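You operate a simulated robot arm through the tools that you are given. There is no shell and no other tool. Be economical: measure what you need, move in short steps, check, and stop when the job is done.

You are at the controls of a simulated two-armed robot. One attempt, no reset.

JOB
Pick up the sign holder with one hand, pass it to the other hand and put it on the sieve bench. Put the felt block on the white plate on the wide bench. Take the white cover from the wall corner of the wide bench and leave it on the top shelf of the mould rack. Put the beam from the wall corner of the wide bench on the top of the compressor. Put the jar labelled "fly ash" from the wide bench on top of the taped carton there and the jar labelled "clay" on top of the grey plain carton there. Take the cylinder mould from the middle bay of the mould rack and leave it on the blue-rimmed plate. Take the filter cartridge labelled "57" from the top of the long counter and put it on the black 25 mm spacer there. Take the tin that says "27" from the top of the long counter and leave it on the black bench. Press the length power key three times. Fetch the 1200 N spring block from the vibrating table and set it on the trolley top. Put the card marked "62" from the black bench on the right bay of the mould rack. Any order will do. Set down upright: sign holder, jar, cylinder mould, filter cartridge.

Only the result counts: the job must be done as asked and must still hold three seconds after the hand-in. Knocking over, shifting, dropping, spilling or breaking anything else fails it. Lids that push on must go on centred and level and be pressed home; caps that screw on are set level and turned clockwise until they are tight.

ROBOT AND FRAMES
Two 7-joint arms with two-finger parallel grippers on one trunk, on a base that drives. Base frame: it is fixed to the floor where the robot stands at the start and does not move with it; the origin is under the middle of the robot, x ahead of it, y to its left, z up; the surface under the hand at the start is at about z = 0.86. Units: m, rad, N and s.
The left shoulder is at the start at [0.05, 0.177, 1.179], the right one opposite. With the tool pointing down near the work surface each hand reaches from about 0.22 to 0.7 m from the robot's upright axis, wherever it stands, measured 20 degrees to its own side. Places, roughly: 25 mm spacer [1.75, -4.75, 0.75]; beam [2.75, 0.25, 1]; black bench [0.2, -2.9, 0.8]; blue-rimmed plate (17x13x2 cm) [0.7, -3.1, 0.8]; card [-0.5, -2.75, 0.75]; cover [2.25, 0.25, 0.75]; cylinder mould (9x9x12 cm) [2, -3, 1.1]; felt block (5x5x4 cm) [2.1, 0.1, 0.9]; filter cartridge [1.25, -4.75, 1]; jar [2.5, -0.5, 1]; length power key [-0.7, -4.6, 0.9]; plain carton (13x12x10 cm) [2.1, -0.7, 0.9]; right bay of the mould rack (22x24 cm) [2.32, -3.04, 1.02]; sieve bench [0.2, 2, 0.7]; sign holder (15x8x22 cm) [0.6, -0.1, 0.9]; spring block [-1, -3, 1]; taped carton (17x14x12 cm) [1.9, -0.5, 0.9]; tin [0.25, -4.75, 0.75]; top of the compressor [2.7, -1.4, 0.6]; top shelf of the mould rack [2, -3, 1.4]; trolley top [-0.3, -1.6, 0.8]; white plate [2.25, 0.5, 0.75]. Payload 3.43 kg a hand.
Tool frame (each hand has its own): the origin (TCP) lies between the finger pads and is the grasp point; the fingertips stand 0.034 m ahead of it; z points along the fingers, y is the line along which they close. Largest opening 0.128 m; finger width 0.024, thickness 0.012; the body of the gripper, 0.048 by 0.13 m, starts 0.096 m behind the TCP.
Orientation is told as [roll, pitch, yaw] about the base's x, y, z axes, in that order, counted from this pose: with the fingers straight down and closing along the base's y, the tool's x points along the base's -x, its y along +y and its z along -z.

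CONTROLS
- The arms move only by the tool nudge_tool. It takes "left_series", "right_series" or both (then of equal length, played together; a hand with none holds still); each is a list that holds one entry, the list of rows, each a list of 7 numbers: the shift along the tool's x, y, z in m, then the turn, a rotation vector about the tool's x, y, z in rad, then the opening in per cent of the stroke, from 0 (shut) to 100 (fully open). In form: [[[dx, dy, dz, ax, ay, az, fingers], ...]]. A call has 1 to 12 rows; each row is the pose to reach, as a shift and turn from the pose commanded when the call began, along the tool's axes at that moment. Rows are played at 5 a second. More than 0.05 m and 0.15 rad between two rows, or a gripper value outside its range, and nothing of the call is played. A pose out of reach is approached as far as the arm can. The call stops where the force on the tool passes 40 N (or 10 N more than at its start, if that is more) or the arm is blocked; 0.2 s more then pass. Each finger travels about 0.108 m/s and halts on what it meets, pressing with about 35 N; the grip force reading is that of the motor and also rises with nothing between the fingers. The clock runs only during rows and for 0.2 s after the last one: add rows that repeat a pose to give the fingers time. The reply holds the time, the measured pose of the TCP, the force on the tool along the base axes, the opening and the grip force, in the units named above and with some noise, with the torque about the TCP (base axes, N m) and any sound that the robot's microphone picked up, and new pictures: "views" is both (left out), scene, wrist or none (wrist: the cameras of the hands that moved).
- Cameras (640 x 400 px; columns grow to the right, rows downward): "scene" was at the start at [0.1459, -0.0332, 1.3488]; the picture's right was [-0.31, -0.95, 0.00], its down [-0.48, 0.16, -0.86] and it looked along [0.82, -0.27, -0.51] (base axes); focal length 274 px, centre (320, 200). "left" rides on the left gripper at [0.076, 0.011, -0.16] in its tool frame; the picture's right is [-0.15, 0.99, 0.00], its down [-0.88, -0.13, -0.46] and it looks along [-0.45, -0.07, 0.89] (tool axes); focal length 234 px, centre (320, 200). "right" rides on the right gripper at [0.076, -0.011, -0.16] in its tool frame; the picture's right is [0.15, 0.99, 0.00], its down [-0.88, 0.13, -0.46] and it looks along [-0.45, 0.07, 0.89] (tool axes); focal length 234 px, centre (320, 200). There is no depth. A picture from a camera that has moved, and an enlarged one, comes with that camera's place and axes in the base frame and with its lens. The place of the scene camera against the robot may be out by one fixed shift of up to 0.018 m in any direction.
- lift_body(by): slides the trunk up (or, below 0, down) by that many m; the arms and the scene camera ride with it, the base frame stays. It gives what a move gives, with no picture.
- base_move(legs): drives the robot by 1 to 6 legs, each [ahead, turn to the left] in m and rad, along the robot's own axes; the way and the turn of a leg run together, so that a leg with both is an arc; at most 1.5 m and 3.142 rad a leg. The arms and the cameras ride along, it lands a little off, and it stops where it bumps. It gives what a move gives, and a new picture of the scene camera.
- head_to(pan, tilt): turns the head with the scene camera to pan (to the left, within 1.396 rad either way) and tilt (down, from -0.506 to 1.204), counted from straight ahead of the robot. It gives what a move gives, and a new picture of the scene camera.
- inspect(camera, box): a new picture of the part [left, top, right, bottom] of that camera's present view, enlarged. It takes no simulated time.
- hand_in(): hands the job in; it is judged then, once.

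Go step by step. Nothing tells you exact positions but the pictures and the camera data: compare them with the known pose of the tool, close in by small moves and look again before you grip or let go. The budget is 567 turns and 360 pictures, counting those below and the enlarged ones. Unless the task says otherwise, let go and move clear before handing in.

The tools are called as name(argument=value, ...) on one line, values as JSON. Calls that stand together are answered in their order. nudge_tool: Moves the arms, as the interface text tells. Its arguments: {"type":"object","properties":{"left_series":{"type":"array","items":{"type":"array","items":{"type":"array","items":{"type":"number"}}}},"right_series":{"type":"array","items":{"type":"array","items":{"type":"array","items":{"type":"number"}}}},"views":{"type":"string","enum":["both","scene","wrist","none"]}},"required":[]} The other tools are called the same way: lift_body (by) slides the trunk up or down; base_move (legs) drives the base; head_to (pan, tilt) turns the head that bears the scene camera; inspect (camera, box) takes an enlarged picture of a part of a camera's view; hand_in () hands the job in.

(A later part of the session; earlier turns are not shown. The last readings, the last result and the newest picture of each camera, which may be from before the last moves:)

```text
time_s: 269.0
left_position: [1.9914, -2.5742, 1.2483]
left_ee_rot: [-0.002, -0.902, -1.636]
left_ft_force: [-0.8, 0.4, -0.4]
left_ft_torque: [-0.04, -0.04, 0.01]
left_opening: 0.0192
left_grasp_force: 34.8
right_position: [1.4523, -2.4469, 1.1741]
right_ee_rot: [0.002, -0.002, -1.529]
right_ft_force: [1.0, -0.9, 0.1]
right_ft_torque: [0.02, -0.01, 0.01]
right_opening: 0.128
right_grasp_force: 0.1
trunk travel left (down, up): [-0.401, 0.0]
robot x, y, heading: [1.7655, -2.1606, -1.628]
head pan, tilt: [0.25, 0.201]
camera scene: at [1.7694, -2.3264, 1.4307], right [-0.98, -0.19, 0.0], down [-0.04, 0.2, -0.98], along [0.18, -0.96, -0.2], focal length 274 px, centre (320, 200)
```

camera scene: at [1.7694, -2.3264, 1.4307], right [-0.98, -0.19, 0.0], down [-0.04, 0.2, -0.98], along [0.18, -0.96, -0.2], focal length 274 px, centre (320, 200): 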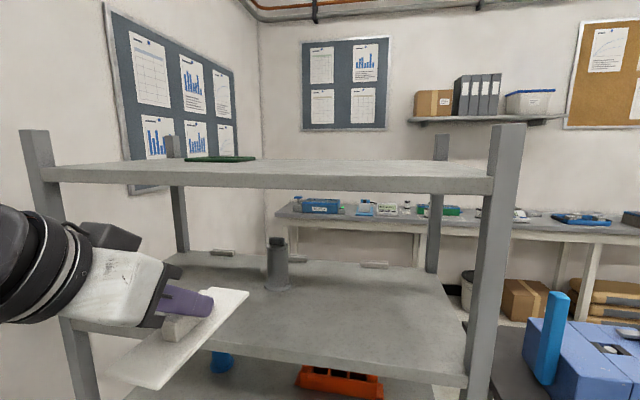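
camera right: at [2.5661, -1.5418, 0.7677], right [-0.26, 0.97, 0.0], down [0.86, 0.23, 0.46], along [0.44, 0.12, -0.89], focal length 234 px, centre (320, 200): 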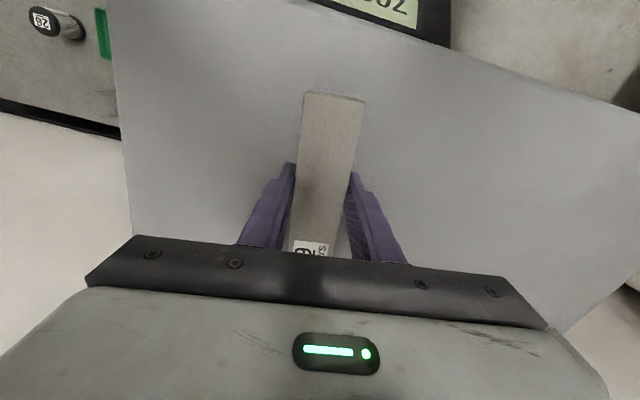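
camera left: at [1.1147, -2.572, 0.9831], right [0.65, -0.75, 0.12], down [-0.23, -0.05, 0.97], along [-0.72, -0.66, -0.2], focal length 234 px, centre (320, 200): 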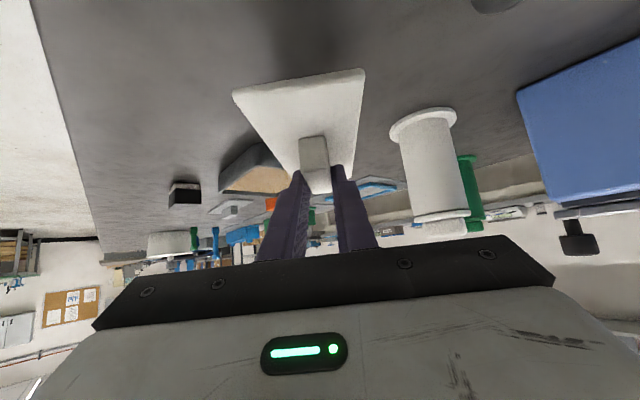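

The rack's top shelf is ≈1.375 m with its front at y≈−2.81. I raise the cover above that level before moving in.

nudge_tool(left_series=[[[-0.035, 0, -0.028, 0, 0, 0, 0], [-0.07, 0, -0.056, 0, 0, 0, 0], [-0.105, 0, -0.083, 0, 0, 0, 0], [-0.14, 0, -0.111, 0, 0, 0, 0], [-0.168, 0, -0.134, 0, 0, 0, 0], [-0.168, 0, -0.134, 0, 0, 0, 0]]], views="scene")

```text
time_s: 270.4
left_position: [1.9931, -2.5737, 1.4645]
left_ee_rot: [0.001, -0.899, -1.637]
left_ft_force: [-0.3, -0.8, -0.8]
left_ft_torque: [0.02, -0.02, 0.02]
left_opening: 0.0192
left_grasp_force: 34.8
right_position: [1.4523, -2.4478, 1.1724]
right_ee_rot: [0.001, -0.001, -1.527]
right_ft_force: [-0.1, 0.4, 0.4]
right_ft_torque: [0.0, -0.02, 0.0]
right_opening: 0.1281
right_grasp_force: 0.1
trunk travel left (down, up): [-0.401, 0.0]
robot x, y, heading: [1.764, -2.1595, -1.638]
head pan, tilt: [0.25, 0.201]
camera scene: at [1.7697, -2.3266, 1.4307], right [-0.98, -0.19, 0.0], down [-0.04, 0.2, -0.98], along [0.18, -0.96, -0.2], focal length 274 px, centre (320, 200)
```

scene: 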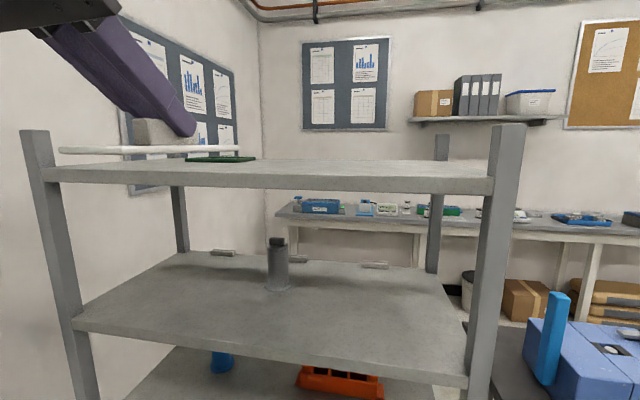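

nudge_tool(right_series=[[[0.03, -0.03, -0.01, 0, 0, 0, 60], [0.06, -0.06, -0.02, 0, 0, 0, 40], [0.06, -0.06, -0.02, 0, 0, 0, 40]]], views="none")

base_move(legs=[[0, 0.06], [0.32, 0]])

```text
time_s: 271.2
left_position: [1.9944, -2.5702, 1.4642]
left_ee_rot: [0.0, -0.903, -1.637]
left_ft_force: [0.4, 1.4, -0.6]
left_ft_torque: [-0.01, -0.01, -0.01]
left_opening: 0.0194
left_grasp_force: 35.1
right_position: [1.3967, -2.3964, 1.19]
right_ee_rot: [0.001, -0.003, -1.527]
right_ft_force: [-0.1, 0.3, -0.2]
right_ft_torque: [-0.06, 0.04, 0.0]
right_opening: 0.0513
right_grasp_force: 0.1
right hand out of reach, approached as far as the arm can: row 2, 3
trunk travel left (down, up): [-0.401, 0.0]
robot x, y, heading: [1.7659, -2.1615, -1.634]
head pan, tilt: [0.25, 0.201]
```

```text
time_s: 273.7
left_position: [2.0207, -2.8792, 1.4638]
left_ee_rot: [-0.001, -0.9, -1.571]
left_ft_force: [-1.0, -0.9, -0.7]
left_ft_torque: [0.02, 0.02, 0.0]
left_opening: 0.0191
left_grasp_force: 35.3
right_position: [1.4143, -2.743, 1.1893]
right_ee_rot: [0.002, -0.001, -1.465]
right_ft_force: [0.4, -0.4, 0.1]
right_ft_torque: [0.05, -0.01, -0.01]
right_opening: 0.0512
right_grasp_force: 0.0
trunk travel left (down, up): [-0.401, 0.0]
robot x, y, heading: [1.7636, -2.4814, -1.566]
head pan, tilt: [0.25, 0.201]
camera scene: at [1.7807, -2.6464, 1.4307], right [-0.97, -0.25, 0.0], down [-0.05, 0.19, -0.98], along [0.25, -0.95, -0.2], focal length 274 px, centre (320, 200)
```

scene: 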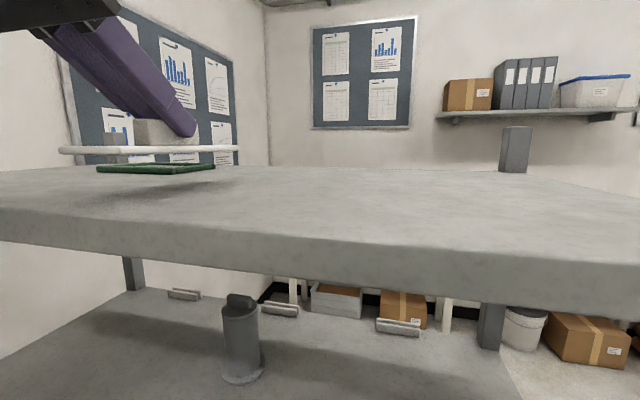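

The cover is over the shelf. I move 6 cm further in and lower toward contact.

nudge_tool(left_series=[[[-0.0187, 0, 0.0235, 0, 0, 0, 0], [-0.0373, 0, 0.047, 0, 0, 0, 0], [-0.022, 0, 0.06, 0, 0, 0, 0], [-0.006, 0, 0.072, 0, 0, 0, 0]]], views="both")

```text
time_s: 274.7
left_position: [2.0195, -2.9376, 1.4221]
left_ee_rot: [-0.002, -0.903, -1.568]
left_ft_force: [0.2, -0.1, 2.2]
left_ft_torque: [0.22, -0.15, -0.1]
left_opening: 0.0193
left_grasp_force: 34.9
right_position: [1.4138, -2.7433, 1.1903]
right_ee_rot: [0.002, -0.002, -1.466]
right_ft_force: [0.2, 0.3, 0.3]
right_ft_torque: [0.01, 0.0, 0.01]
right_opening: 0.0512
right_grasp_force: 0.1
trunk travel left (down, up): [-0.401, 0.0]
robot x, y, heading: [1.7652, -2.4792, -1.565]
head pan, tilt: [0.25, 0.201]
camera scene: at [1.7808, -2.6457, 1.4309], right [-0.97, -0.25, 0.0], down [-0.05, 0.19, -0.98], along [0.25, -0.95, -0.2], focal length 274 px, centre (320, 200)
camera left: at [2.031, -2.7659, 1.4613], right [0.99, -0.09, 0.11], down [-0.13, -0.19, 0.97], along [-0.07, -0.98, -0.2], focal length 234 px, centre (320, 200)
```

scene: 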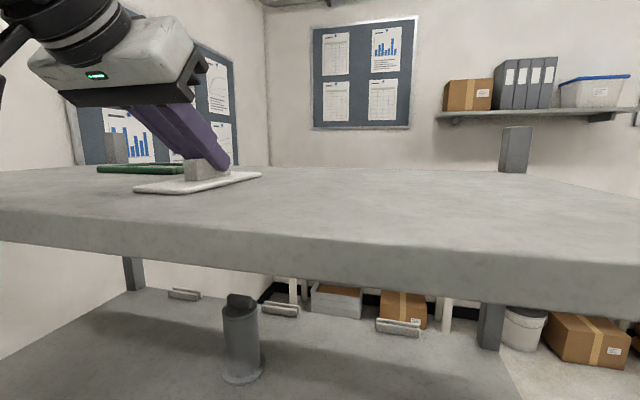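
left: 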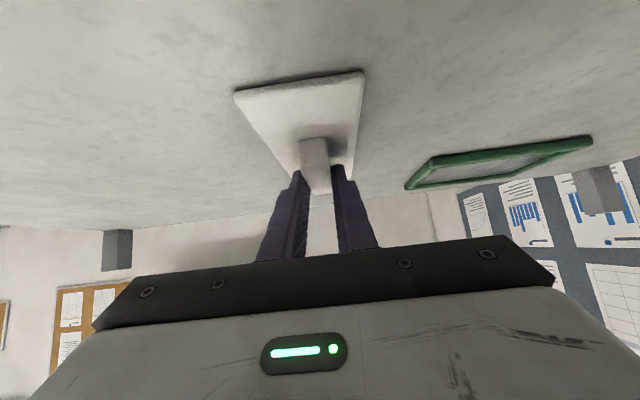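

Contact with the shelf. Release and back off.

nudge_tool(left_series=[[[0.0016, 0, 0.0012, 0, 0, 0, 0], [0.0016, 0, 0.0012, 0, 0, 0, 25], [0.0016, 0, 0.0012, 0, 0, 0, 40], [0.0016, 0, 0.0012, 0, 0, 0, 50], [-0.012, 0, -0.02, 0, 0, 0, 50], [-0.012, 0, -0.06, 0, 0, 0, 50], [-0.012, 0, -0.1, 0, 0, 0, 50], [-0.012, 0, -0.14, 0, 0, 0, 50]]], views="scene")

```text
time_s: 276.5
left_position: [2.0181, -2.8343, 1.5217]
left_ee_rot: [0.002, -0.901, -1.574]
left_ft_force: [1.4, -0.4, 0.5]
left_ft_torque: [0.0, -0.01, -0.02]
left_opening: 0.0639
left_grasp_force: 0.1
right_position: [1.4134, -2.7429, 1.1907]
right_ee_rot: [0.002, -0.002, -1.466]
right_ft_force: [-0.1, 0.8, 0.0]
right_ft_torque: [0.0, 0.02, 0.01]
right_opening: 0.0511
right_grasp_force: 0.0
trunk travel left (down, up): [-0.401, 0.0]
robot x, y, heading: [1.7658, -2.48, -1.568]
head pan, tilt: [0.25, 0.201]
camera scene: at [1.7804, -2.6444, 1.4309], right [-0.97, -0.25, 0.0], down [-0.05, 0.19, -0.98], along [0.25, -0.95, -0.2], focal length 274 px, centre (320, 200)
```

scene: 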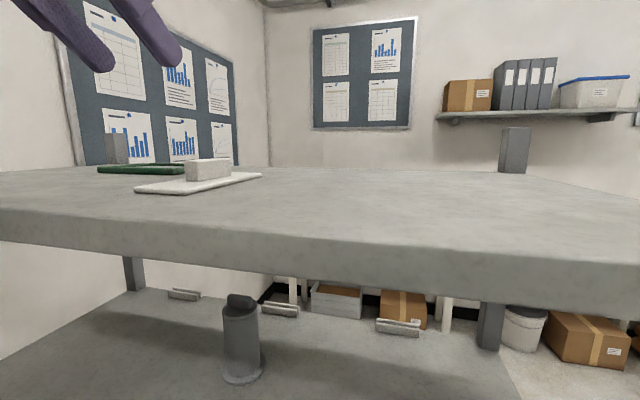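

The cover lies on the top shelf. Next the cylinder mould: I back off a little and lower the left hand in front of the middle bay.

base_move(legs=[[-0.18, 0]])

nudge_tool(left_series=[[[0.0279, 0, 0.0324, 0, -0.01, 0, 50], [0.0558, 0, 0.0647, 0, -0.02, 0, 60], [0.0837, 0, 0.0971, 0, -0.03, 0, 70], [0.1116, 0, 0.1295, 0, -0.04, 0, 80], [0.1395, 0, 0.1619, 0, -0.05, 0, 90], [0.1674, 0, 0.1942, 0, -0.06, 0, 100], [0.1953, 0, 0.2266, 0, -0.07, 0, 100], [0.2232, 0, 0.259, 0, -0.08, 0, 100], [0.2511, 0, 0.2913, 0, -0.09, 0, 100], [0.279, 0, 0.3237, 0, -0.1, 0, 100], [0.279, 0, 0.3237, 0, -0.1, 0, 100]]], views="both")

```text
time_s: 278.0
left_position: [2.0164, -2.6594, 1.5207]
left_ee_rot: [0.0, -0.9, -1.575]
left_ft_force: [0.1, -0.3, 0.6]
left_ft_torque: [-0.01, 0.0, -0.01]
left_opening: 0.064
left_grasp_force: 0.0
right_position: [1.4132, -2.5642, 1.189]
right_ee_rot: [0.001, -0.003, -1.468]
right_ft_force: [0.1, 0.5, -0.3]
right_ft_torque: [-0.07, -0.01, 0.01]
right_opening: 0.0514
right_grasp_force: 0.0
trunk travel left (down, up): [-0.401, 0.0]
robot x, y, heading: [1.7671, -2.3026, -1.572]
head pan, tilt: [0.25, 0.201]
camera scene: at [1.7795, -2.468, 1.4308], right [-0.97, -0.25, 0.0], down [-0.05, 0.19, -0.98], along [0.24, -0.95, -0.2], focal length 274 px, centre (320, 200)
```

scene: 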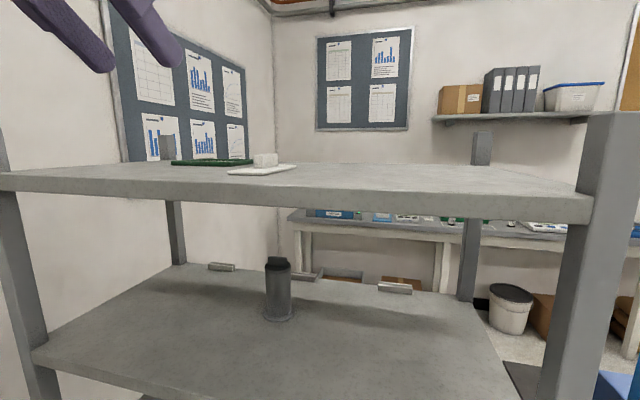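

```text
time_s: 280.4
left_position: [2.0166, -2.7791, 1.1032]
left_ee_rot: [0.0, -1.001, -1.574]
left_ft_force: [0.3, 0.1, -0.4]
left_ft_torque: [0.01, 0.04, 0.0]
left_opening: 0.128
left_grasp_force: 0.1
left hand out of reach, approached as far as the arm can: row 7, 8, 9, 10, 11
right_position: [1.4128, -2.5631, 1.1904]
right_ee_rot: [0.002, -0.002, -1.467]
right_ft_force: [0.8, 0.7, -0.2]
right_ft_torque: [-0.01, -0.03, 0.02]
right_opening: 0.0514
right_grasp_force: 0.0
trunk travel left (down, up): [-0.401, 0.0]
robot x, y, heading: [1.7667, -2.3034, -1.567]
head pan, tilt: [0.25, 0.201]
camera scene: at [1.7793, -2.4687, 1.4308], right [-0.97, -0.25, 0.0], down [-0.05, 0.19, -0.98], along [0.24, -0.95, -0.2], focal length 274 px, centre (320, 200)
camera left: at [2.0291, -2.6047, 1.1253], right [0.99, -0.08, 0.12], down [-0.13, -0.09, 0.99], along [-0.07, -0.99, -0.1], focal length 234 px, centre (320, 200)
```

scene: 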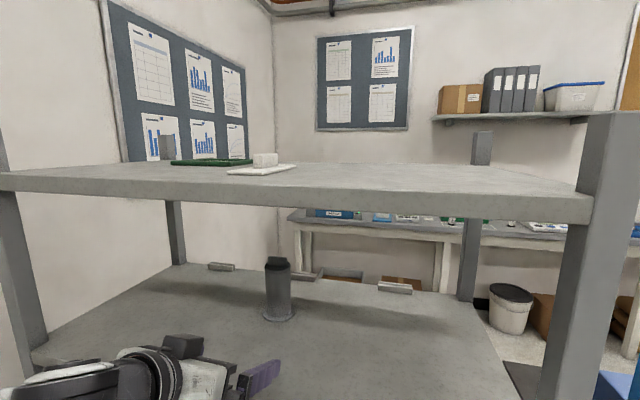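
left: 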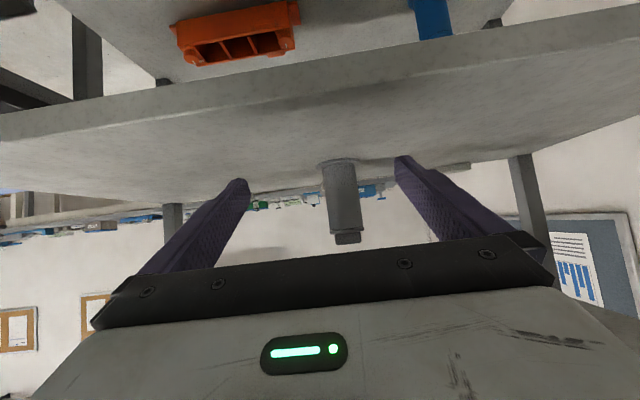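

The mould is at ≈(2.042,−3.02). I align sideways, drive 0.13 m in, and look again.

nudge_tool(left_series=[[[0.006, 0.012, 0.004, 0, 0, 0, 100], [0.0126, 0.0255, 0.0081, 0, 0, 0, 100]]], views="none")

base_move(legs=[[0.13, 0]])

inspect(camera="left", box=[0, 0, 640, 400])

```text
time_s: 281.0
left_position: [2.043, -2.7789, 1.0898]
left_ee_rot: [0.0, -0.999, -1.576]
left_ft_force: [-0.5, -0.8, -0.1]
left_ft_torque: [0.0, 0.01, 0.0]
left_opening: 0.1282
left_grasp_force: 0.1
right_position: [1.4122, -2.564, 1.1896]
right_ee_rot: [0.003, -0.002, -1.467]
right_ft_force: [0.7, -0.3, -0.4]
right_ft_torque: [-0.01, 0.02, 0.03]
right_opening: 0.051
right_grasp_force: 0.1
trunk travel left (down, up): [-0.401, 0.0]
robot x, y, heading: [1.7663, -2.3022, -1.564]
head pan, tilt: [0.25, 0.201]
```

```text
time_s: 282.3
left_position: [2.0436, -2.9105, 1.0885]
left_ee_rot: [0.001, -0.998, -1.571]
left_ft_force: [0.0, -0.6, -0.2]
left_ft_torque: [0.02, 0.02, -0.01]
left_opening: 0.1277
left_grasp_force: 0.1
right_position: [1.4134, -2.6946, 1.1898]
right_ee_rot: [0.001, 0.001, -1.466]
right_ft_force: [-0.8, -0.8, -0.1]
right_ft_torque: [0.03, -0.02, -0.04]
right_opening: 0.0513
right_grasp_force: 0.0
trunk travel left (down, up): [-0.401, 0.0]
robot x, y, heading: [1.7684, -2.4346, -1.567]
head pan, tilt: [0.25, 0.201]
camera scene: at [1.78, -2.5994, 1.4306], right [-0.97, -0.25, 0.0], down [-0.05, 0.19, -0.98], along [0.24, -0.95, -0.2], focal length 274 px, centre (320, 200)
```

scene: 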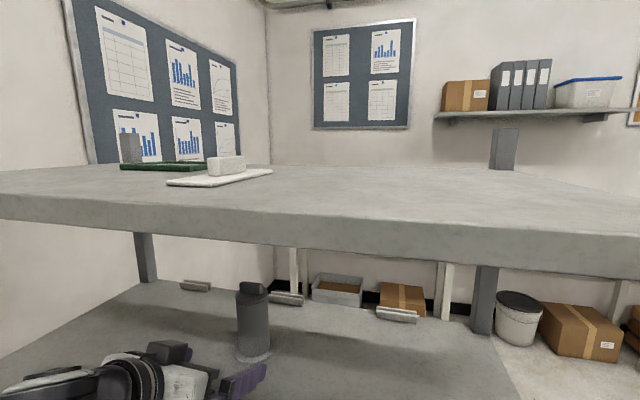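

```text
1.00 times, centred on (320, 200) of left (not enlarged: the box is as wide or as high as the picture)
camera zoom: at [2.0549, -2.7351, 1.111], right [0.99, -0.08, 0.12], down [-0.13, -0.09, 0.99], along [-0.07, -0.99, -0.1], focal length 234 px, centre (320, 200)
```

zoom: 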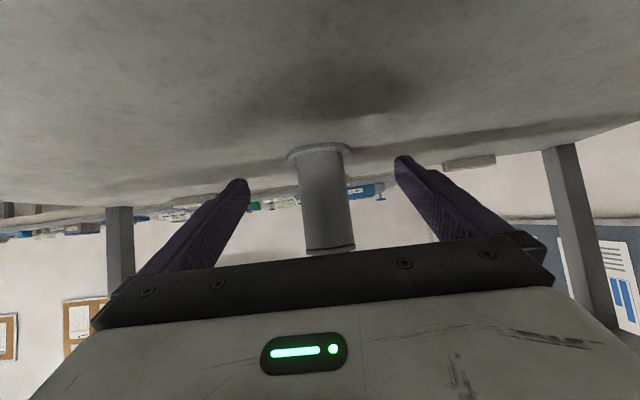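

Centred. Advance 10 cm and close.

nudge_tool(left_series=[[[-0.018, 0.002, 0.028, 0, 0, 0, 100], [-0.036, 0.002, 0.056, 0, 0, 0, 100], [-0.054, 0.002, 0.0842, 0, 0, 0, 100], [-0.054, 0.002, 0.0842, 0, 0, 0, 70], [-0.054, 0.002, 0.0842, 0, 0, 0, 50]]], views="wrist")

```text
time_s: 283.5
left_position: [2.0452, -3.0077, 1.0896]
left_ee_rot: [0.0, -1.001, -1.572]
left_ft_force: [0.0, 0.7, 0.2]
left_ft_torque: [0.04, 0.0, -0.05]
left_opening: 0.0643
left_grasp_force: 0.2
right_position: [1.4125, -2.6941, 1.1896]
right_ee_rot: [0.001, -0.002, -1.467]
right_ft_force: [0.8, 0.0, -0.3]
right_ft_torque: [-0.03, -0.02, 0.02]
right_opening: 0.0511
right_grasp_force: 0.1
trunk travel left (down, up): [-0.401, 0.0]
robot x, y, heading: [1.7681, -2.4325, -1.563]
head pan, tilt: [0.25, 0.201]
camera left: at [2.0576, -2.8344, 1.111], right [0.99, -0.08, 0.12], down [-0.13, -0.09, 0.99], along [-0.07, -0.99, -0.1], focal length 234 px, centre (320, 200)
```

left: 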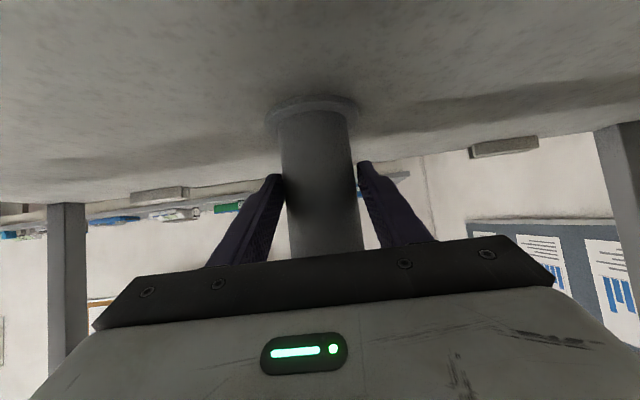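

nudge_tool(left_series=[[[0, 0, 0, 0, 0, 0, 30], [0, 0, 0, 0, 0, 0, 0], [0, 0, 0, 0, 0, 0, 0], [0, 0, 0, 0, 0, 0, 0], [-0.013, 0, -0.008, 0, 0, 0, 0], [-0.025, 0, -0.016, 0, 0, 0, 0]]], views="wrist")

```text
time_s: 284.9
left_position: [2.0456, -3.0094, 1.1197]
left_ee_rot: [-0.001, -0.999, -1.573]
left_ft_force: [0.9, -0.1, -2.2]
left_ft_torque: [0.04, -0.04, 0.01]
left_opening: 0.0616
left_grasp_force: 34.9
right_position: [1.4124, -2.6937, 1.1894]
right_ee_rot: [0.0, -0.002, -1.466]
right_ft_force: [0.5, 0.4, -0.2]
right_ft_torque: [0.0, 0.03, -0.03]
right_opening: 0.0512
right_grasp_force: 0.0
trunk travel left (down, up): [-0.401, 0.0]
robot x, y, heading: [1.7653, -2.4277, -1.565]
head pan, tilt: [0.25, 0.201]
camera left: at [2.0577, -2.8347, 1.1406], right [0.99, -0.08, 0.12], down [-0.13, -0.09, 0.99], along [-0.07, -0.99, -0.1], focal length 234 px, centre (320, 200)
```

left: 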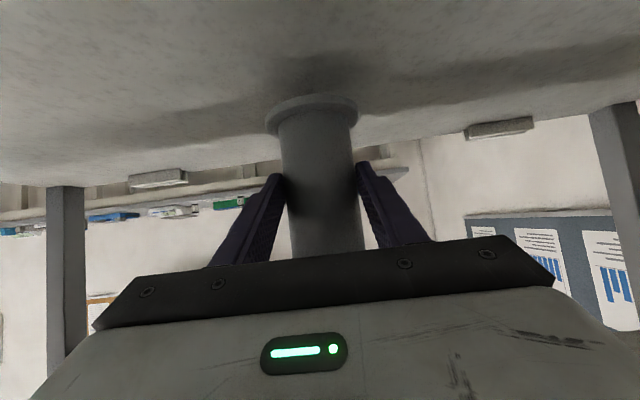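

Mould lifted. I back out and drive along to the blue-rimmed plate on the black bench.

base_move(legs=[[-0.45, 0], [0, -1.575], [1.27, 0], [0, 1.575]])

head_to(pan=0.1, tilt=0.55)

```text
time_s: 301.1
left_position: [0.7656, -2.547, 1.1189]
left_ee_rot: [-0.002, -0.999, -1.623]
left_ft_force: [0.3, 0.4, -2.2]
left_ft_torque: [0.04, 0.02, 0.01]
left_opening: 0.0616
left_grasp_force: 34.9
right_position: [0.1508, -2.1994, 1.1901]
right_ee_rot: [0.0, 0.0, -1.516]
right_ft_force: [0.0, 0.1, -0.1]
right_ft_torque: [0.04, 0.01, 0.02]
right_opening: 0.0512
right_grasp_force: 0.0
trunk travel left (down, up): [-0.401, 0.0]
robot x, y, heading: [0.5178, -1.9582, -1.616]
head pan, tilt: [0.25, 0.201]
camera scene: at [0.5226, -2.1227, 1.4307], right [-0.98, -0.2, 0.0], down [-0.04, 0.2, -0.98], along [0.2, -0.96, -0.2], focal length 274 px, centre (320, 200)
```

scene: 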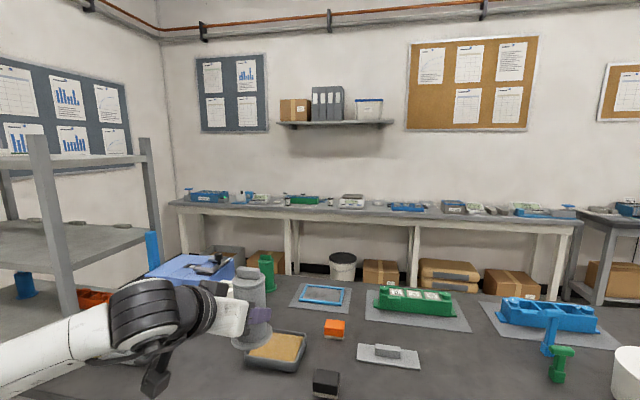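

```text
time_s: 302.0
left_position: [0.7676, -2.5456, 1.1188]
left_ee_rot: [0.001, -1.0, -1.624]
left_ft_force: [-0.3, -0.9, -1.9]
left_ft_torque: [0.08, 0.03, -0.02]
left_opening: 0.0616
left_grasp_force: 35.1
right_position: [0.1509, -2.1984, 1.1892]
right_ee_rot: [0.001, 0.0, -1.518]
right_ft_force: [0.5, -0.4, -0.5]
right_ft_torque: [0.0, -0.01, -0.05]
right_opening: 0.0511
right_grasp_force: 0.1
trunk travel left (down, up): [-0.401, 0.0]
robot x, y, heading: [0.5197, -1.9582, -1.619]
head pan, tilt: [0.099, 0.55]
camera scene: at [0.5085, -2.1211, 1.3985], right [-1.0, -0.05, 0.0], down [-0.03, 0.52, -0.85], along [0.04, -0.85, -0.52], focal length 274 px, centre (320, 200)
```

scene: 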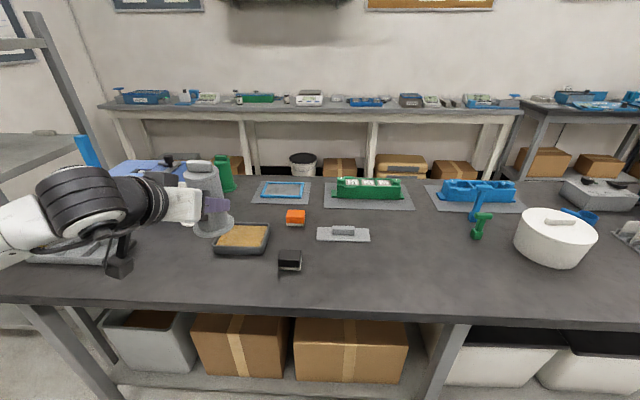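

The plate is at ≈(.705,−3.085). I straighten and drive up to the bench.

base_move(legs=[[0, 0.04], [0.325, 0]])

```text
time_s: 304.5
left_position: [0.7887, -2.8599, 1.1181]
left_ee_rot: [0.001, -1.0, -1.582]
left_ft_force: [0.2, -0.5, -2.4]
left_ft_torque: [0.05, -0.03, 0.03]
left_opening: 0.0617
left_grasp_force: 35.2
right_position: [0.1592, -2.5402, 1.1895]
right_ee_rot: [0.004, 0.002, -1.472]
right_ft_force: [0.8, -1.1, 0.0]
right_ft_torque: [0.05, 0.0, 0.01]
right_opening: 0.0513
right_grasp_force: 0.1
trunk travel left (down, up): [-0.401, 0.0]
robot x, y, heading: [0.5137, -2.279, -1.574]
head pan, tilt: [0.099, 0.55]
camera scene: at [0.513, -2.4463, 1.3983], right [-1.0, -0.09, 0.0], down [-0.05, 0.52, -0.85], along [0.08, -0.85, -0.52], focal length 274 px, centre (320, 200)
```

scene: 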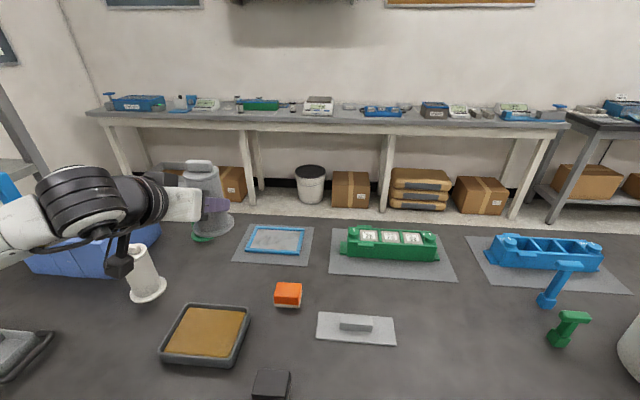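

Now the left hand carries the mould over the plate.

nudge_tool(left_series=[[[-0.0208, -0.0121, 0.0324, 0, 0, 0, 0], [-0.0416, -0.0242, 0.0648, 0, 0, 0, 0], [-0.0624, -0.0363, 0.0972, 0, 0, 0, 0], [-0.0831, -0.0483, 0.1296, 0, 0, 0, 0], [-0.1039, -0.0604, 0.162, 0, 0, 0, 0], [-0.1247, -0.0725, 0.1944, 0, 0, 0, 0], [-0.1247, -0.0725, 0.1944, 0, 0, 0, 0]]], views="both")

```text
time_s: 306.1
left_position: [0.7158, -3.0882, 1.1212]
left_ee_rot: [-0.001, -1.002, -1.58]
left_ft_force: [-0.1, 0.1, -1.8]
left_ft_torque: [0.03, 0.01, -0.01]
left_opening: 0.0618
left_grasp_force: 34.9
right_position: [0.1605, -2.5403, 1.1904]
right_ee_rot: [-0.001, -0.003, -1.472]
right_ft_force: [-0.5, 0.3, -0.1]
right_ft_torque: [0.01, 0.03, 0.01]
right_opening: 0.0512
right_grasp_force: 0.0
trunk travel left (down, up): [-0.401, 0.0]
robot x, y, heading: [0.5167, -2.2766, -1.578]
head pan, tilt: [0.099, 0.55]
camera scene: at [0.5136, -2.4454, 1.3985], right [-1.0, -0.09, 0.0], down [-0.05, 0.52, -0.85], along [0.08, -0.85, -0.52], focal length 274 px, centre (320, 200)
camera left: at [0.7293, -2.9141, 1.1431], right [0.99, -0.09, 0.12], down [-0.13, -0.09, 0.99], along [-0.08, -0.99, -0.1], focal length 234 px, centre (320, 200)
```

scene: 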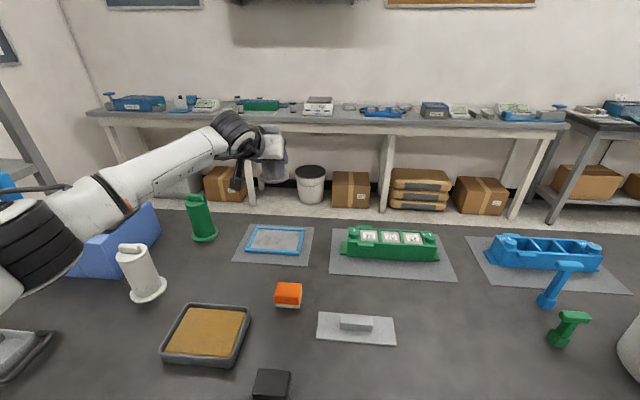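
left: 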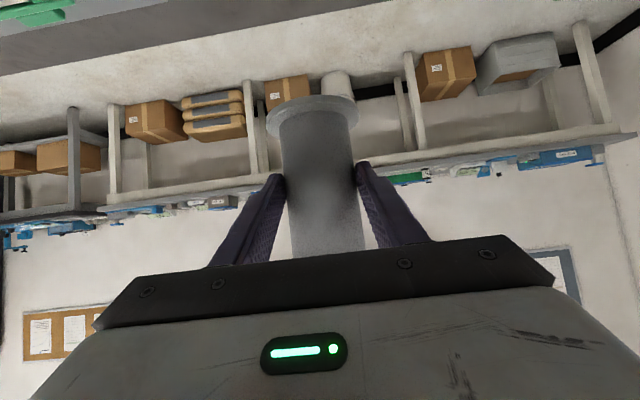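

By comparing with the known hand pose, the scene picture says I must shift ~2 cm to the left. I do that while lowering part-way.

nudge_tool(left_series=[[[0.03, 0.01, 0.0195, 0, 0, 0, 0], [0.06, 0.02, 0.039, 0, 0, 0, 0], [0.09, 0.02, 0.058, 0, 0, 0, 0], [0.115, 0.02, 0.0735, 0, 0, 0, 0]]], views="both")

inspect(camera="scene", box=[200, 160, 360, 280])

```text
time_s: 307.1
left_position: [0.7366, -3.0897, 0.9829]
left_ee_rot: [-0.003, -1.001, -1.58]
left_ft_force: [0.5, -0.5, -2.2]
left_ft_torque: [0.05, 0.03, 0.01]
left_opening: 0.0619
left_grasp_force: 35.1
right_position: [0.1603, -2.5395, 1.1895]
right_ee_rot: [0.002, 0.0, -1.474]
right_ft_force: [0.2, 1.4, -0.7]
right_ft_torque: [0.02, 0.0, 0.03]
right_opening: 0.0515
right_grasp_force: 0.1
trunk travel left (down, up): [-0.401, 0.0]
robot x, y, heading: [0.5136, -2.2787, -1.577]
head pan, tilt: [0.099, 0.55]
camera scene: at [0.513, -2.446, 1.3984], right [-1.0, -0.09, 0.0], down [-0.05, 0.52, -0.85], along [0.08, -0.85, -0.52], focal length 274 px, centre (320, 200)
camera left: at [0.7483, -2.9158, 1.0047], right [0.99, -0.09, 0.12], down [-0.13, -0.09, 0.99], along [-0.08, -0.99, -0.1], focal length 234 px, centre (320, 200)
```

scene: 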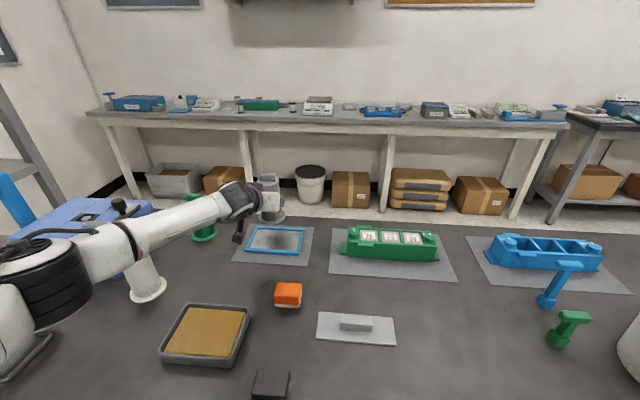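
left: 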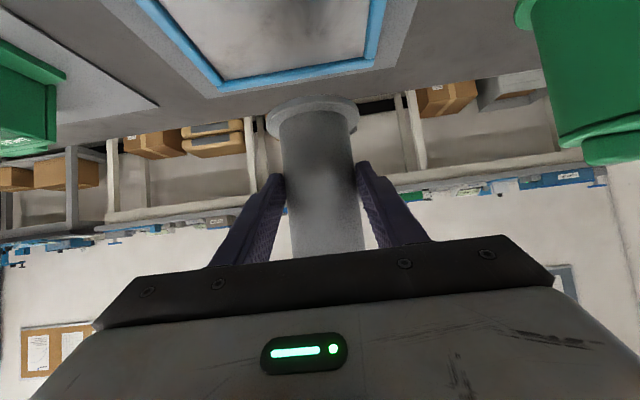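

```text
3.33 times, centred on (280, 220) of scene
camera zoom: at [0.513, -2.446, 1.3984], right [-1.0, -0.09, 0.0], down [-0.05, 0.52, -0.85], along [0.08, -0.85, -0.52], focal length 912 px, centre (453, 133)
```

zoom: 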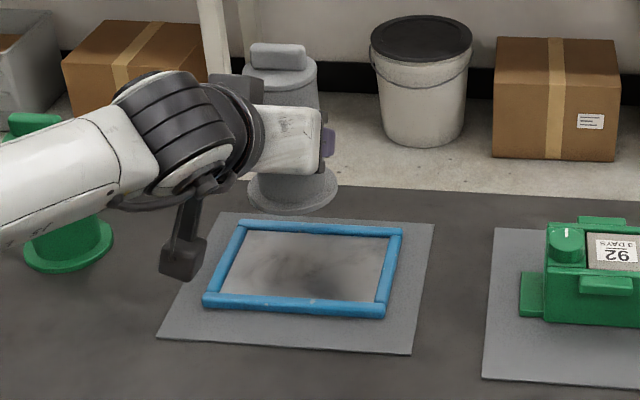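

The left camera and scene both indicate plate centre ≈(.724,−3.064). I correct and lower more.

nudge_tool(left_series=[[[0.014, -0.0126, -0.0219, 0, 0, 0, 0], [0.03, -0.0126, -0.0111, 0, 0, 0, 0], [0.0435, -0.0126, -0.003, 0, 0, 0, 0]]], views="wrist")

inspect(camera="scene", box=[200, 160, 360, 280])

```text
time_s: 307.9
left_position: [0.7227, -3.0633, 0.9453]
left_ee_rot: [0.001, -0.999, -1.582]
left_ft_force: [0.0, -0.3, -2.9]
left_ft_torque: [0.04, 0.03, 0.01]
left_opening: 0.0618
left_grasp_force: 34.7
right_position: [0.16, -2.5388, 1.1893]
right_ee_rot: [0.0, 0.0, -1.471]
right_ft_force: [0.4, -0.2, 0.4]
right_ft_torque: [-0.01, 0.0, 0.0]
right_opening: 0.0516
right_grasp_force: 0.0
trunk travel left (down, up): [-0.401, 0.0]
robot x, y, heading: [0.5157, -2.2879, -1.576]
head pan, tilt: [0.099, 0.55]
camera left: at [0.7355, -2.8886, 0.968], right [0.99, -0.09, 0.12], down [-0.13, -0.09, 0.99], along [-0.08, -0.99, -0.1], focal length 234 px, centre (320, 200)
```

left: 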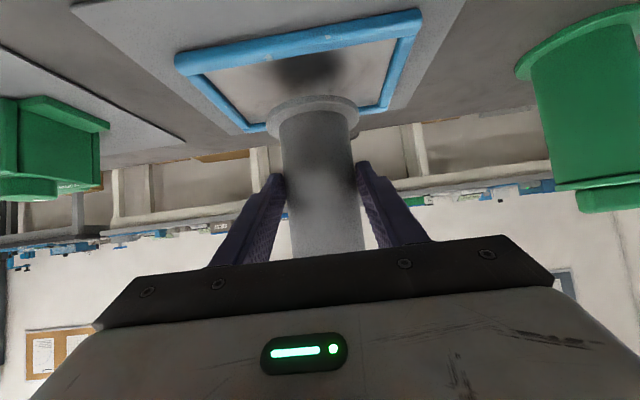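

```text
3.33 times, centred on (280, 220) of scene
camera zoom: at [0.5131, -2.4457, 1.3985], right [-1.0, -0.09, 0.0], down [-0.05, 0.52, -0.85], along [0.08, -0.85, -0.52], focal length 912 px, centre (453, 133)
```

zoom: 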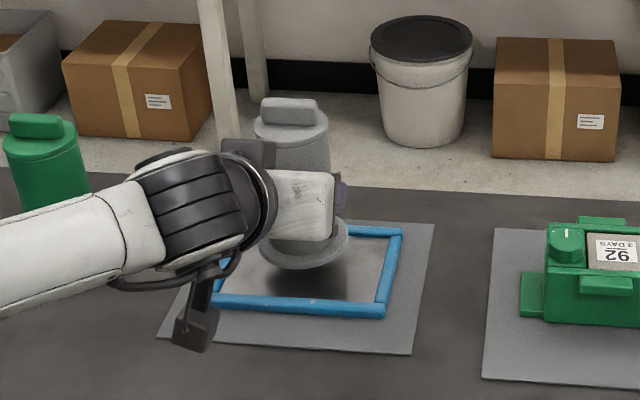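

Well centred over the plate. Lower to contact.

nudge_tool(left_series=[[[0.01, 0, 0.0065, 0, 0, 0, 0], [0.017, -0.001, 0.011, 0, 0, 0, 0], [0.021, -0.001, 0.0135, 0, 0, 0, 0]]], views="none")

```text
time_s: 308.7
left_position: [0.7221, -3.0627, 0.9211]
left_ee_rot: [0.0, -1.0, -1.582]
left_ft_force: [0.6, -0.4, -2.2]
left_ft_torque: [0.06, 0.03, 0.01]
left_opening: 0.0619
left_grasp_force: 34.4
right_position: [0.1599, -2.5397, 1.1892]
right_ee_rot: [0.001, 0.0, -1.473]
right_ft_force: [0.3, 0.4, -0.9]
right_ft_torque: [0.0, 0.0, 0.02]
right_opening: 0.0513
right_grasp_force: 0.0
trunk travel left (down, up): [-0.401, 0.0]
robot x, y, heading: [0.517, -2.2795, -1.574]
head pan, tilt: [0.099, 0.55]
```

nudge_tool(left_series=[[[0.004, 0, 0.0026, 0, 0, 0, 0], [0.0067, 0, 0.0043, 0, 0, 0, 0]]], views="none")

```text
time_s: 309.3
left_position: [0.7198, -3.0635, 0.9185]
left_ee_rot: [0.001, -1.008, -1.583]
left_ft_force: [2.2, 2.8, 11.9]
left_ft_torque: [0.43, -0.23, 0.03]
left_opening: 0.0615
left_grasp_force: 35.0
right_position: [0.1602, -2.5369, 1.1901]
right_ee_rot: [0.003, -0.003, -1.474]
right_ft_force: [0.1, -0.4, 0.0]
right_ft_torque: [0.0, -0.02, 0.02]
right_opening: 0.0511
right_grasp_force: 0.0
trunk travel left (down, up): [-0.401, 0.0]
robot x, y, heading: [0.515, -2.285, -1.572]
head pan, tilt: [0.099, 0.55]
```

Contact. I check visually before releasing.

inspect(camera="left", box=[140, 0, 460, 200])

inspect(camera="scene", box=[220, 180, 340, 270])

```text
2.00 times, centred on (300, 100) of left
camera zoom: at [0.7339, -2.889, 0.9392], right [0.99, -0.09, 0.12], down [-0.13, -0.08, 0.99], along [-0.08, -0.99, -0.09], focal length 468 px, centre (360, 400)
```

zoom: 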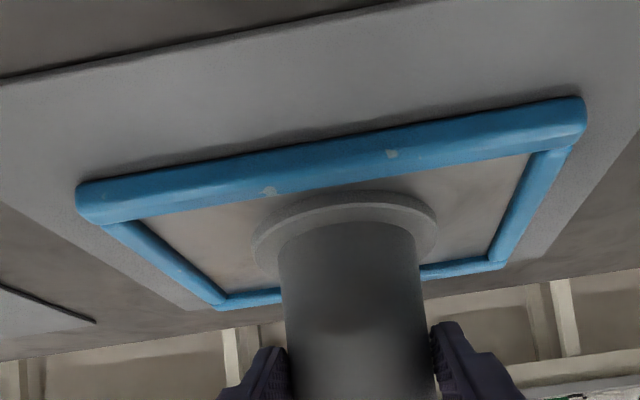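

```text
4.44 times, centred on (280, 225) of scene
camera zoom: at [0.5127, -2.4436, 1.399], right [-1.0, -0.09, 0.0], down [-0.05, 0.52, -0.85], along [0.08, -0.85, -0.52], focal length 1216 px, centre (498, 89)
```

zoom: 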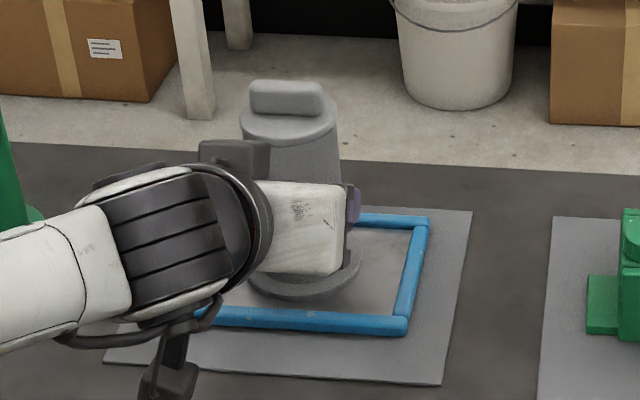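

It stands inside the rim. Release and back off.

nudge_tool(left_series=[[[-0.001, 0, 0, 0, 0, 0, 55], [-0.001, 0, 0, 0, 0, 0, 70], [-0.001, 0, 0, 0, 0, 0, 90], [-0.001, 0, 0, 0, 0, 0, 100], [0, 0, -0.04, 0, 0, 0, 100], [0, 0, -0.085, 0, 0, 0, 100], [-0.02, 0, -0.13, 0, 0, 0, 100], [-0.06, 0, -0.16, 0, 0, 0, 100], [-0.09, 0, -0.19, 0, 0, 0, 100], [-0.12, 0, -0.22, 0, 0, 0, 100]]], views="scene")

```text
time_s: 311.5
left_position: [0.7209, -2.944, 1.1338]
left_ee_rot: [0.001, -1.001, -1.58]
left_ft_force: [0.0, -0.2, 1.2]
left_ft_torque: [-0.01, -0.01, 0.0]
left_opening: 0.1277
left_grasp_force: 0.0
right_position: [0.1599, -2.5384, 1.1911]
right_ee_rot: [0.002, -0.001, -1.472]
right_ft_force: [0.1, 0.3, 0.0]
right_ft_torque: [0.01, 0.0, -0.01]
right_opening: 0.0514
right_grasp_force: 0.1
trunk travel left (down, up): [-0.401, 0.0]
robot x, y, heading: [0.5167, -2.2813, -1.577]
head pan, tilt: [0.099, 0.55]
camera scene: at [0.5127, -2.445, 1.3985], right [-1.0, -0.09, 0.0], down [-0.05, 0.52, -0.85], along [0.08, -0.85, -0.52], focal length 274 px, centre (320, 200)
```

scene: 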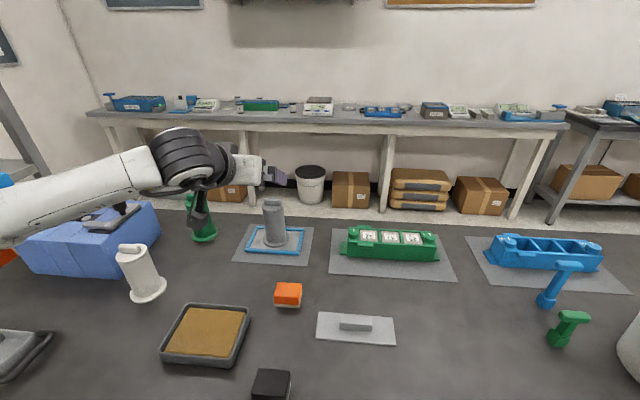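

The mould stands on the blue-rimmed plate. Now I look right toward the card, vibrating table and trolley.

head_to(pan=-0.6, tilt=0.5)

head_to(pan=-1.35, tilt=0.5)

```text
time_s: 312.6
left_position: [0.7221, -2.9436, 1.1345]
left_ee_rot: [0.0, -1.0, -1.582]
left_ft_force: [-0.2, -0.5, 0.1]
left_ft_torque: [-0.02, 0.04, 0.0]
left_opening: 0.1282
left_grasp_force: 0.1
right_position: [0.1591, -2.5396, 1.189]
right_ee_rot: [0.001, -0.002, -1.475]
right_ft_force: [-0.2, 0.2, 0.1]
right_ft_torque: [0.03, -0.02, 0.0]
right_opening: 0.0513
right_grasp_force: 0.1
trunk travel left (down, up): [-0.401, 0.0]
robot x, y, heading: [0.5146, -2.2776, -1.576]
head pan, tilt: [-0.6, 0.499]
camera scene: at [0.4528, -2.4309, 1.4031], right [-0.82, 0.57, 0.0], down [0.27, 0.39, -0.88], along [-0.5, -0.72, -0.48], focal length 274 px, centre (320, 200)
```

scene: 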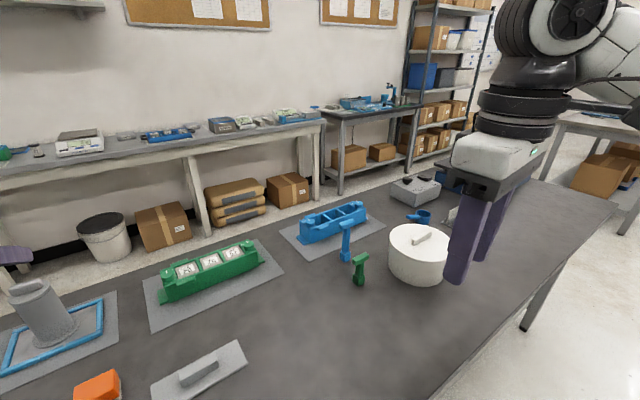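

```text
time_s: 313.7
left_position: [0.722, -2.944, 1.1343]
left_ee_rot: [0.001, -1.0, -1.582]
left_ft_force: [0.6, -0.4, -0.3]
left_ft_torque: [0.0, -0.03, -0.02]
left_opening: 0.1281
left_grasp_force: 0.1
right_position: [0.1591, -2.5383, 1.1898]
right_ee_rot: [0.003, -0.003, -1.474]
right_ft_force: [-0.2, 0.6, -0.5]
right_ft_torque: [-0.01, 0.0, -0.02]
right_opening: 0.0513
right_grasp_force: 0.0
trunk travel left (down, up): [-0.401, 0.0]
robot x, y, heading: [0.5144, -2.2813, -1.573]
head pan, tilt: [-1.349, 0.499]
camera scene: at [0.4156, -2.3756, 1.4031], right [-0.22, 0.98, 0.0], down [0.47, 0.1, -0.88], along [-0.86, -0.19, -0.48], focal length 274 px, centre (320, 200)
```

scene: 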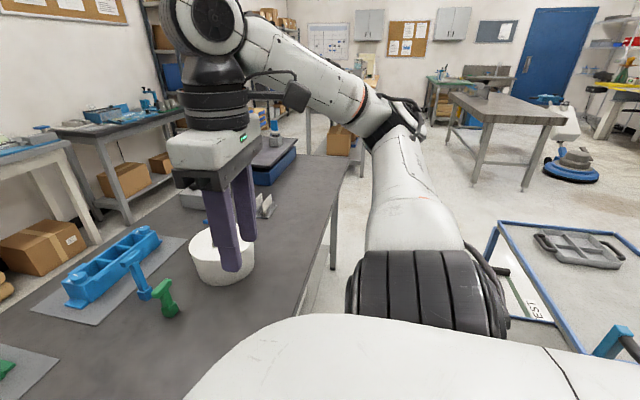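

I fold the left arm into the compact pose before moving along the narrow lane to the card.

nudge_tool(left_series=[[[0.0154, 0.0066, -0.0346, 0, 0.125, 0, 100], [0.0308, 0.0133, -0.0693, 0, 0.25, 0, 100], [0.0461, 0.0199, -0.1039, 0, 0.375, 0, 100], [0.0615, 0.0265, -0.1385, 0, 0.5, 0, 100], [0.0769, 0.0331, -0.1731, 0, 0.625, 0, 100], [0.0923, 0.0398, -0.2078, 0, 0.75, 0, 100], [0.1076, 0.0464, -0.2424, 0, 0.875, 0, 100], [0.123, 0.053, -0.277, 0, 1.0, 0, 100]]], right_series=[[[0, 0, 0, 0, 0, 0, 60], [0, 0, 0, 0, 0, 0, 80], [0, 0, 0, 0, 0, 0, 100], [0, 0, 0, 0, 0, 0, 100], [0, 0, 0, 0, 0, 0, 100], [0, 0, 0, 0, 0, 0, 100], [0, 0, 0, 0, 0, 0, 100], [0, 0, 0, 0, 0, 0, 100]]], views="none")

base_move(legs=[[-0.05, 0], [0, -1.56]])

head_to(pan=0.0, tilt=0.6)

```text
time_s: 315.5
left_position: [0.7795, -2.6435, 1.1794]
left_ee_rot: [0.001, -0.001, -1.58]
left_ft_force: [-0.8, -1.0, -0.5]
left_ft_torque: [0.03, -0.01, 0.0]
left_opening: 0.1282
left_grasp_force: 0.1
right_position: [0.1595, -2.5379, 1.19]
right_ee_rot: [0.002, -0.002, -1.471]
right_ft_force: [0.4, 0.5, -1.3]
right_ft_torque: [0.0, 0.03, 0.01]
right_opening: 0.1278
right_grasp_force: 0.0
trunk travel left (down, up): [-0.401, 0.0]
robot x, y, heading: [0.5166, -2.2845, -1.577]
head pan, tilt: [-1.349, 0.499]
```

```text
time_s: 320.3
left_position: [0.1494, -2.4944, 1.1798]
left_ee_rot: [0.0, 0.001, 3.124]
left_ft_force: [-0.6, -0.2, 1.0]
left_ft_torque: [-0.02, -0.02, -0.02]
left_opening: 0.1279
left_grasp_force: 0.2
right_position: [0.2598, -1.8745, 1.19]
right_ee_rot: [0.0, 0.001, -3.052]
right_ft_force: [0.0, -0.1, 0.0]
right_ft_torque: [0.0, -0.02, -0.01]
right_opening: 0.1281
right_grasp_force: 0.0
trunk travel left (down, up): [-0.401, 0.0]
robot x, y, heading: [0.516, -2.2321, 3.123]
head pan, tilt: [-1.349, 0.499]
camera scene: at [0.4163, -2.1466, 1.4031], right [0.98, 0.21, 0.0], down [0.1, -0.47, -0.88], along [-0.18, 0.86, -0.48], focal length 274 px, centre (320, 200)
```

scene: 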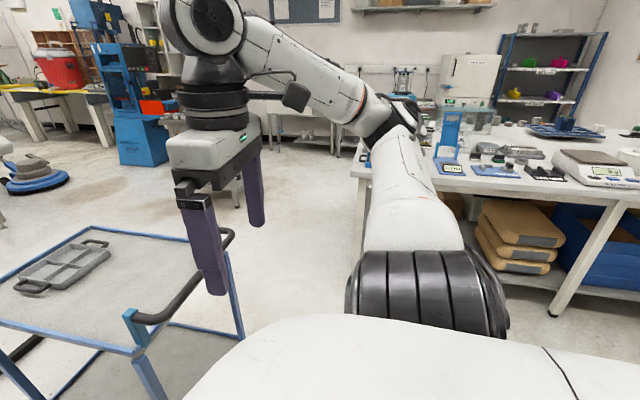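

```text
time_s: 321.8
left_position: [0.1491, -2.4933, 1.1791]
left_ee_rot: [-0.002, 0.001, 3.125]
left_ft_force: [0.5, 0.3, -0.6]
left_ft_torque: [0.0, 0.02, 0.01]
left_opening: 0.128
left_grasp_force: 0.1
right_position: [0.2592, -1.8747, 1.19]
right_ee_rot: [0.0, 0.0, -3.053]
right_ft_force: [0.2, -0.7, -0.3]
right_ft_torque: [0.0, -0.01, -0.01]
right_opening: 0.1282
right_grasp_force: 0.0
trunk travel left (down, up): [-0.401, 0.0]
robot x, y, heading: [0.5152, -2.2315, 3.136]
head pan, tilt: [0.0, 0.6]
camera scene: at [0.3468, -2.2346, 1.394], right [0.01, 1.0, 0.0], down [0.56, -0.01, -0.83], along [-0.83, 0.01, -0.56], focal length 274 px, centre (320, 200)
```

scene: 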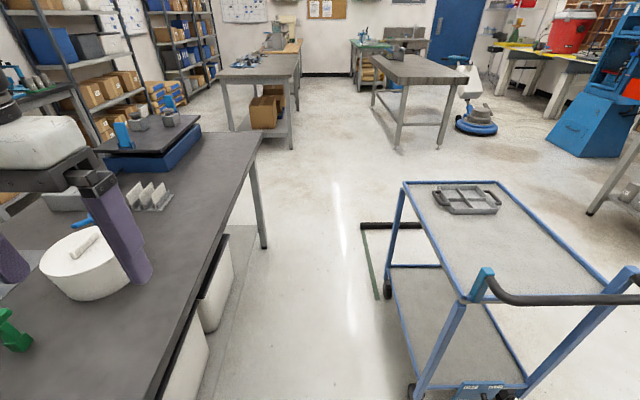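

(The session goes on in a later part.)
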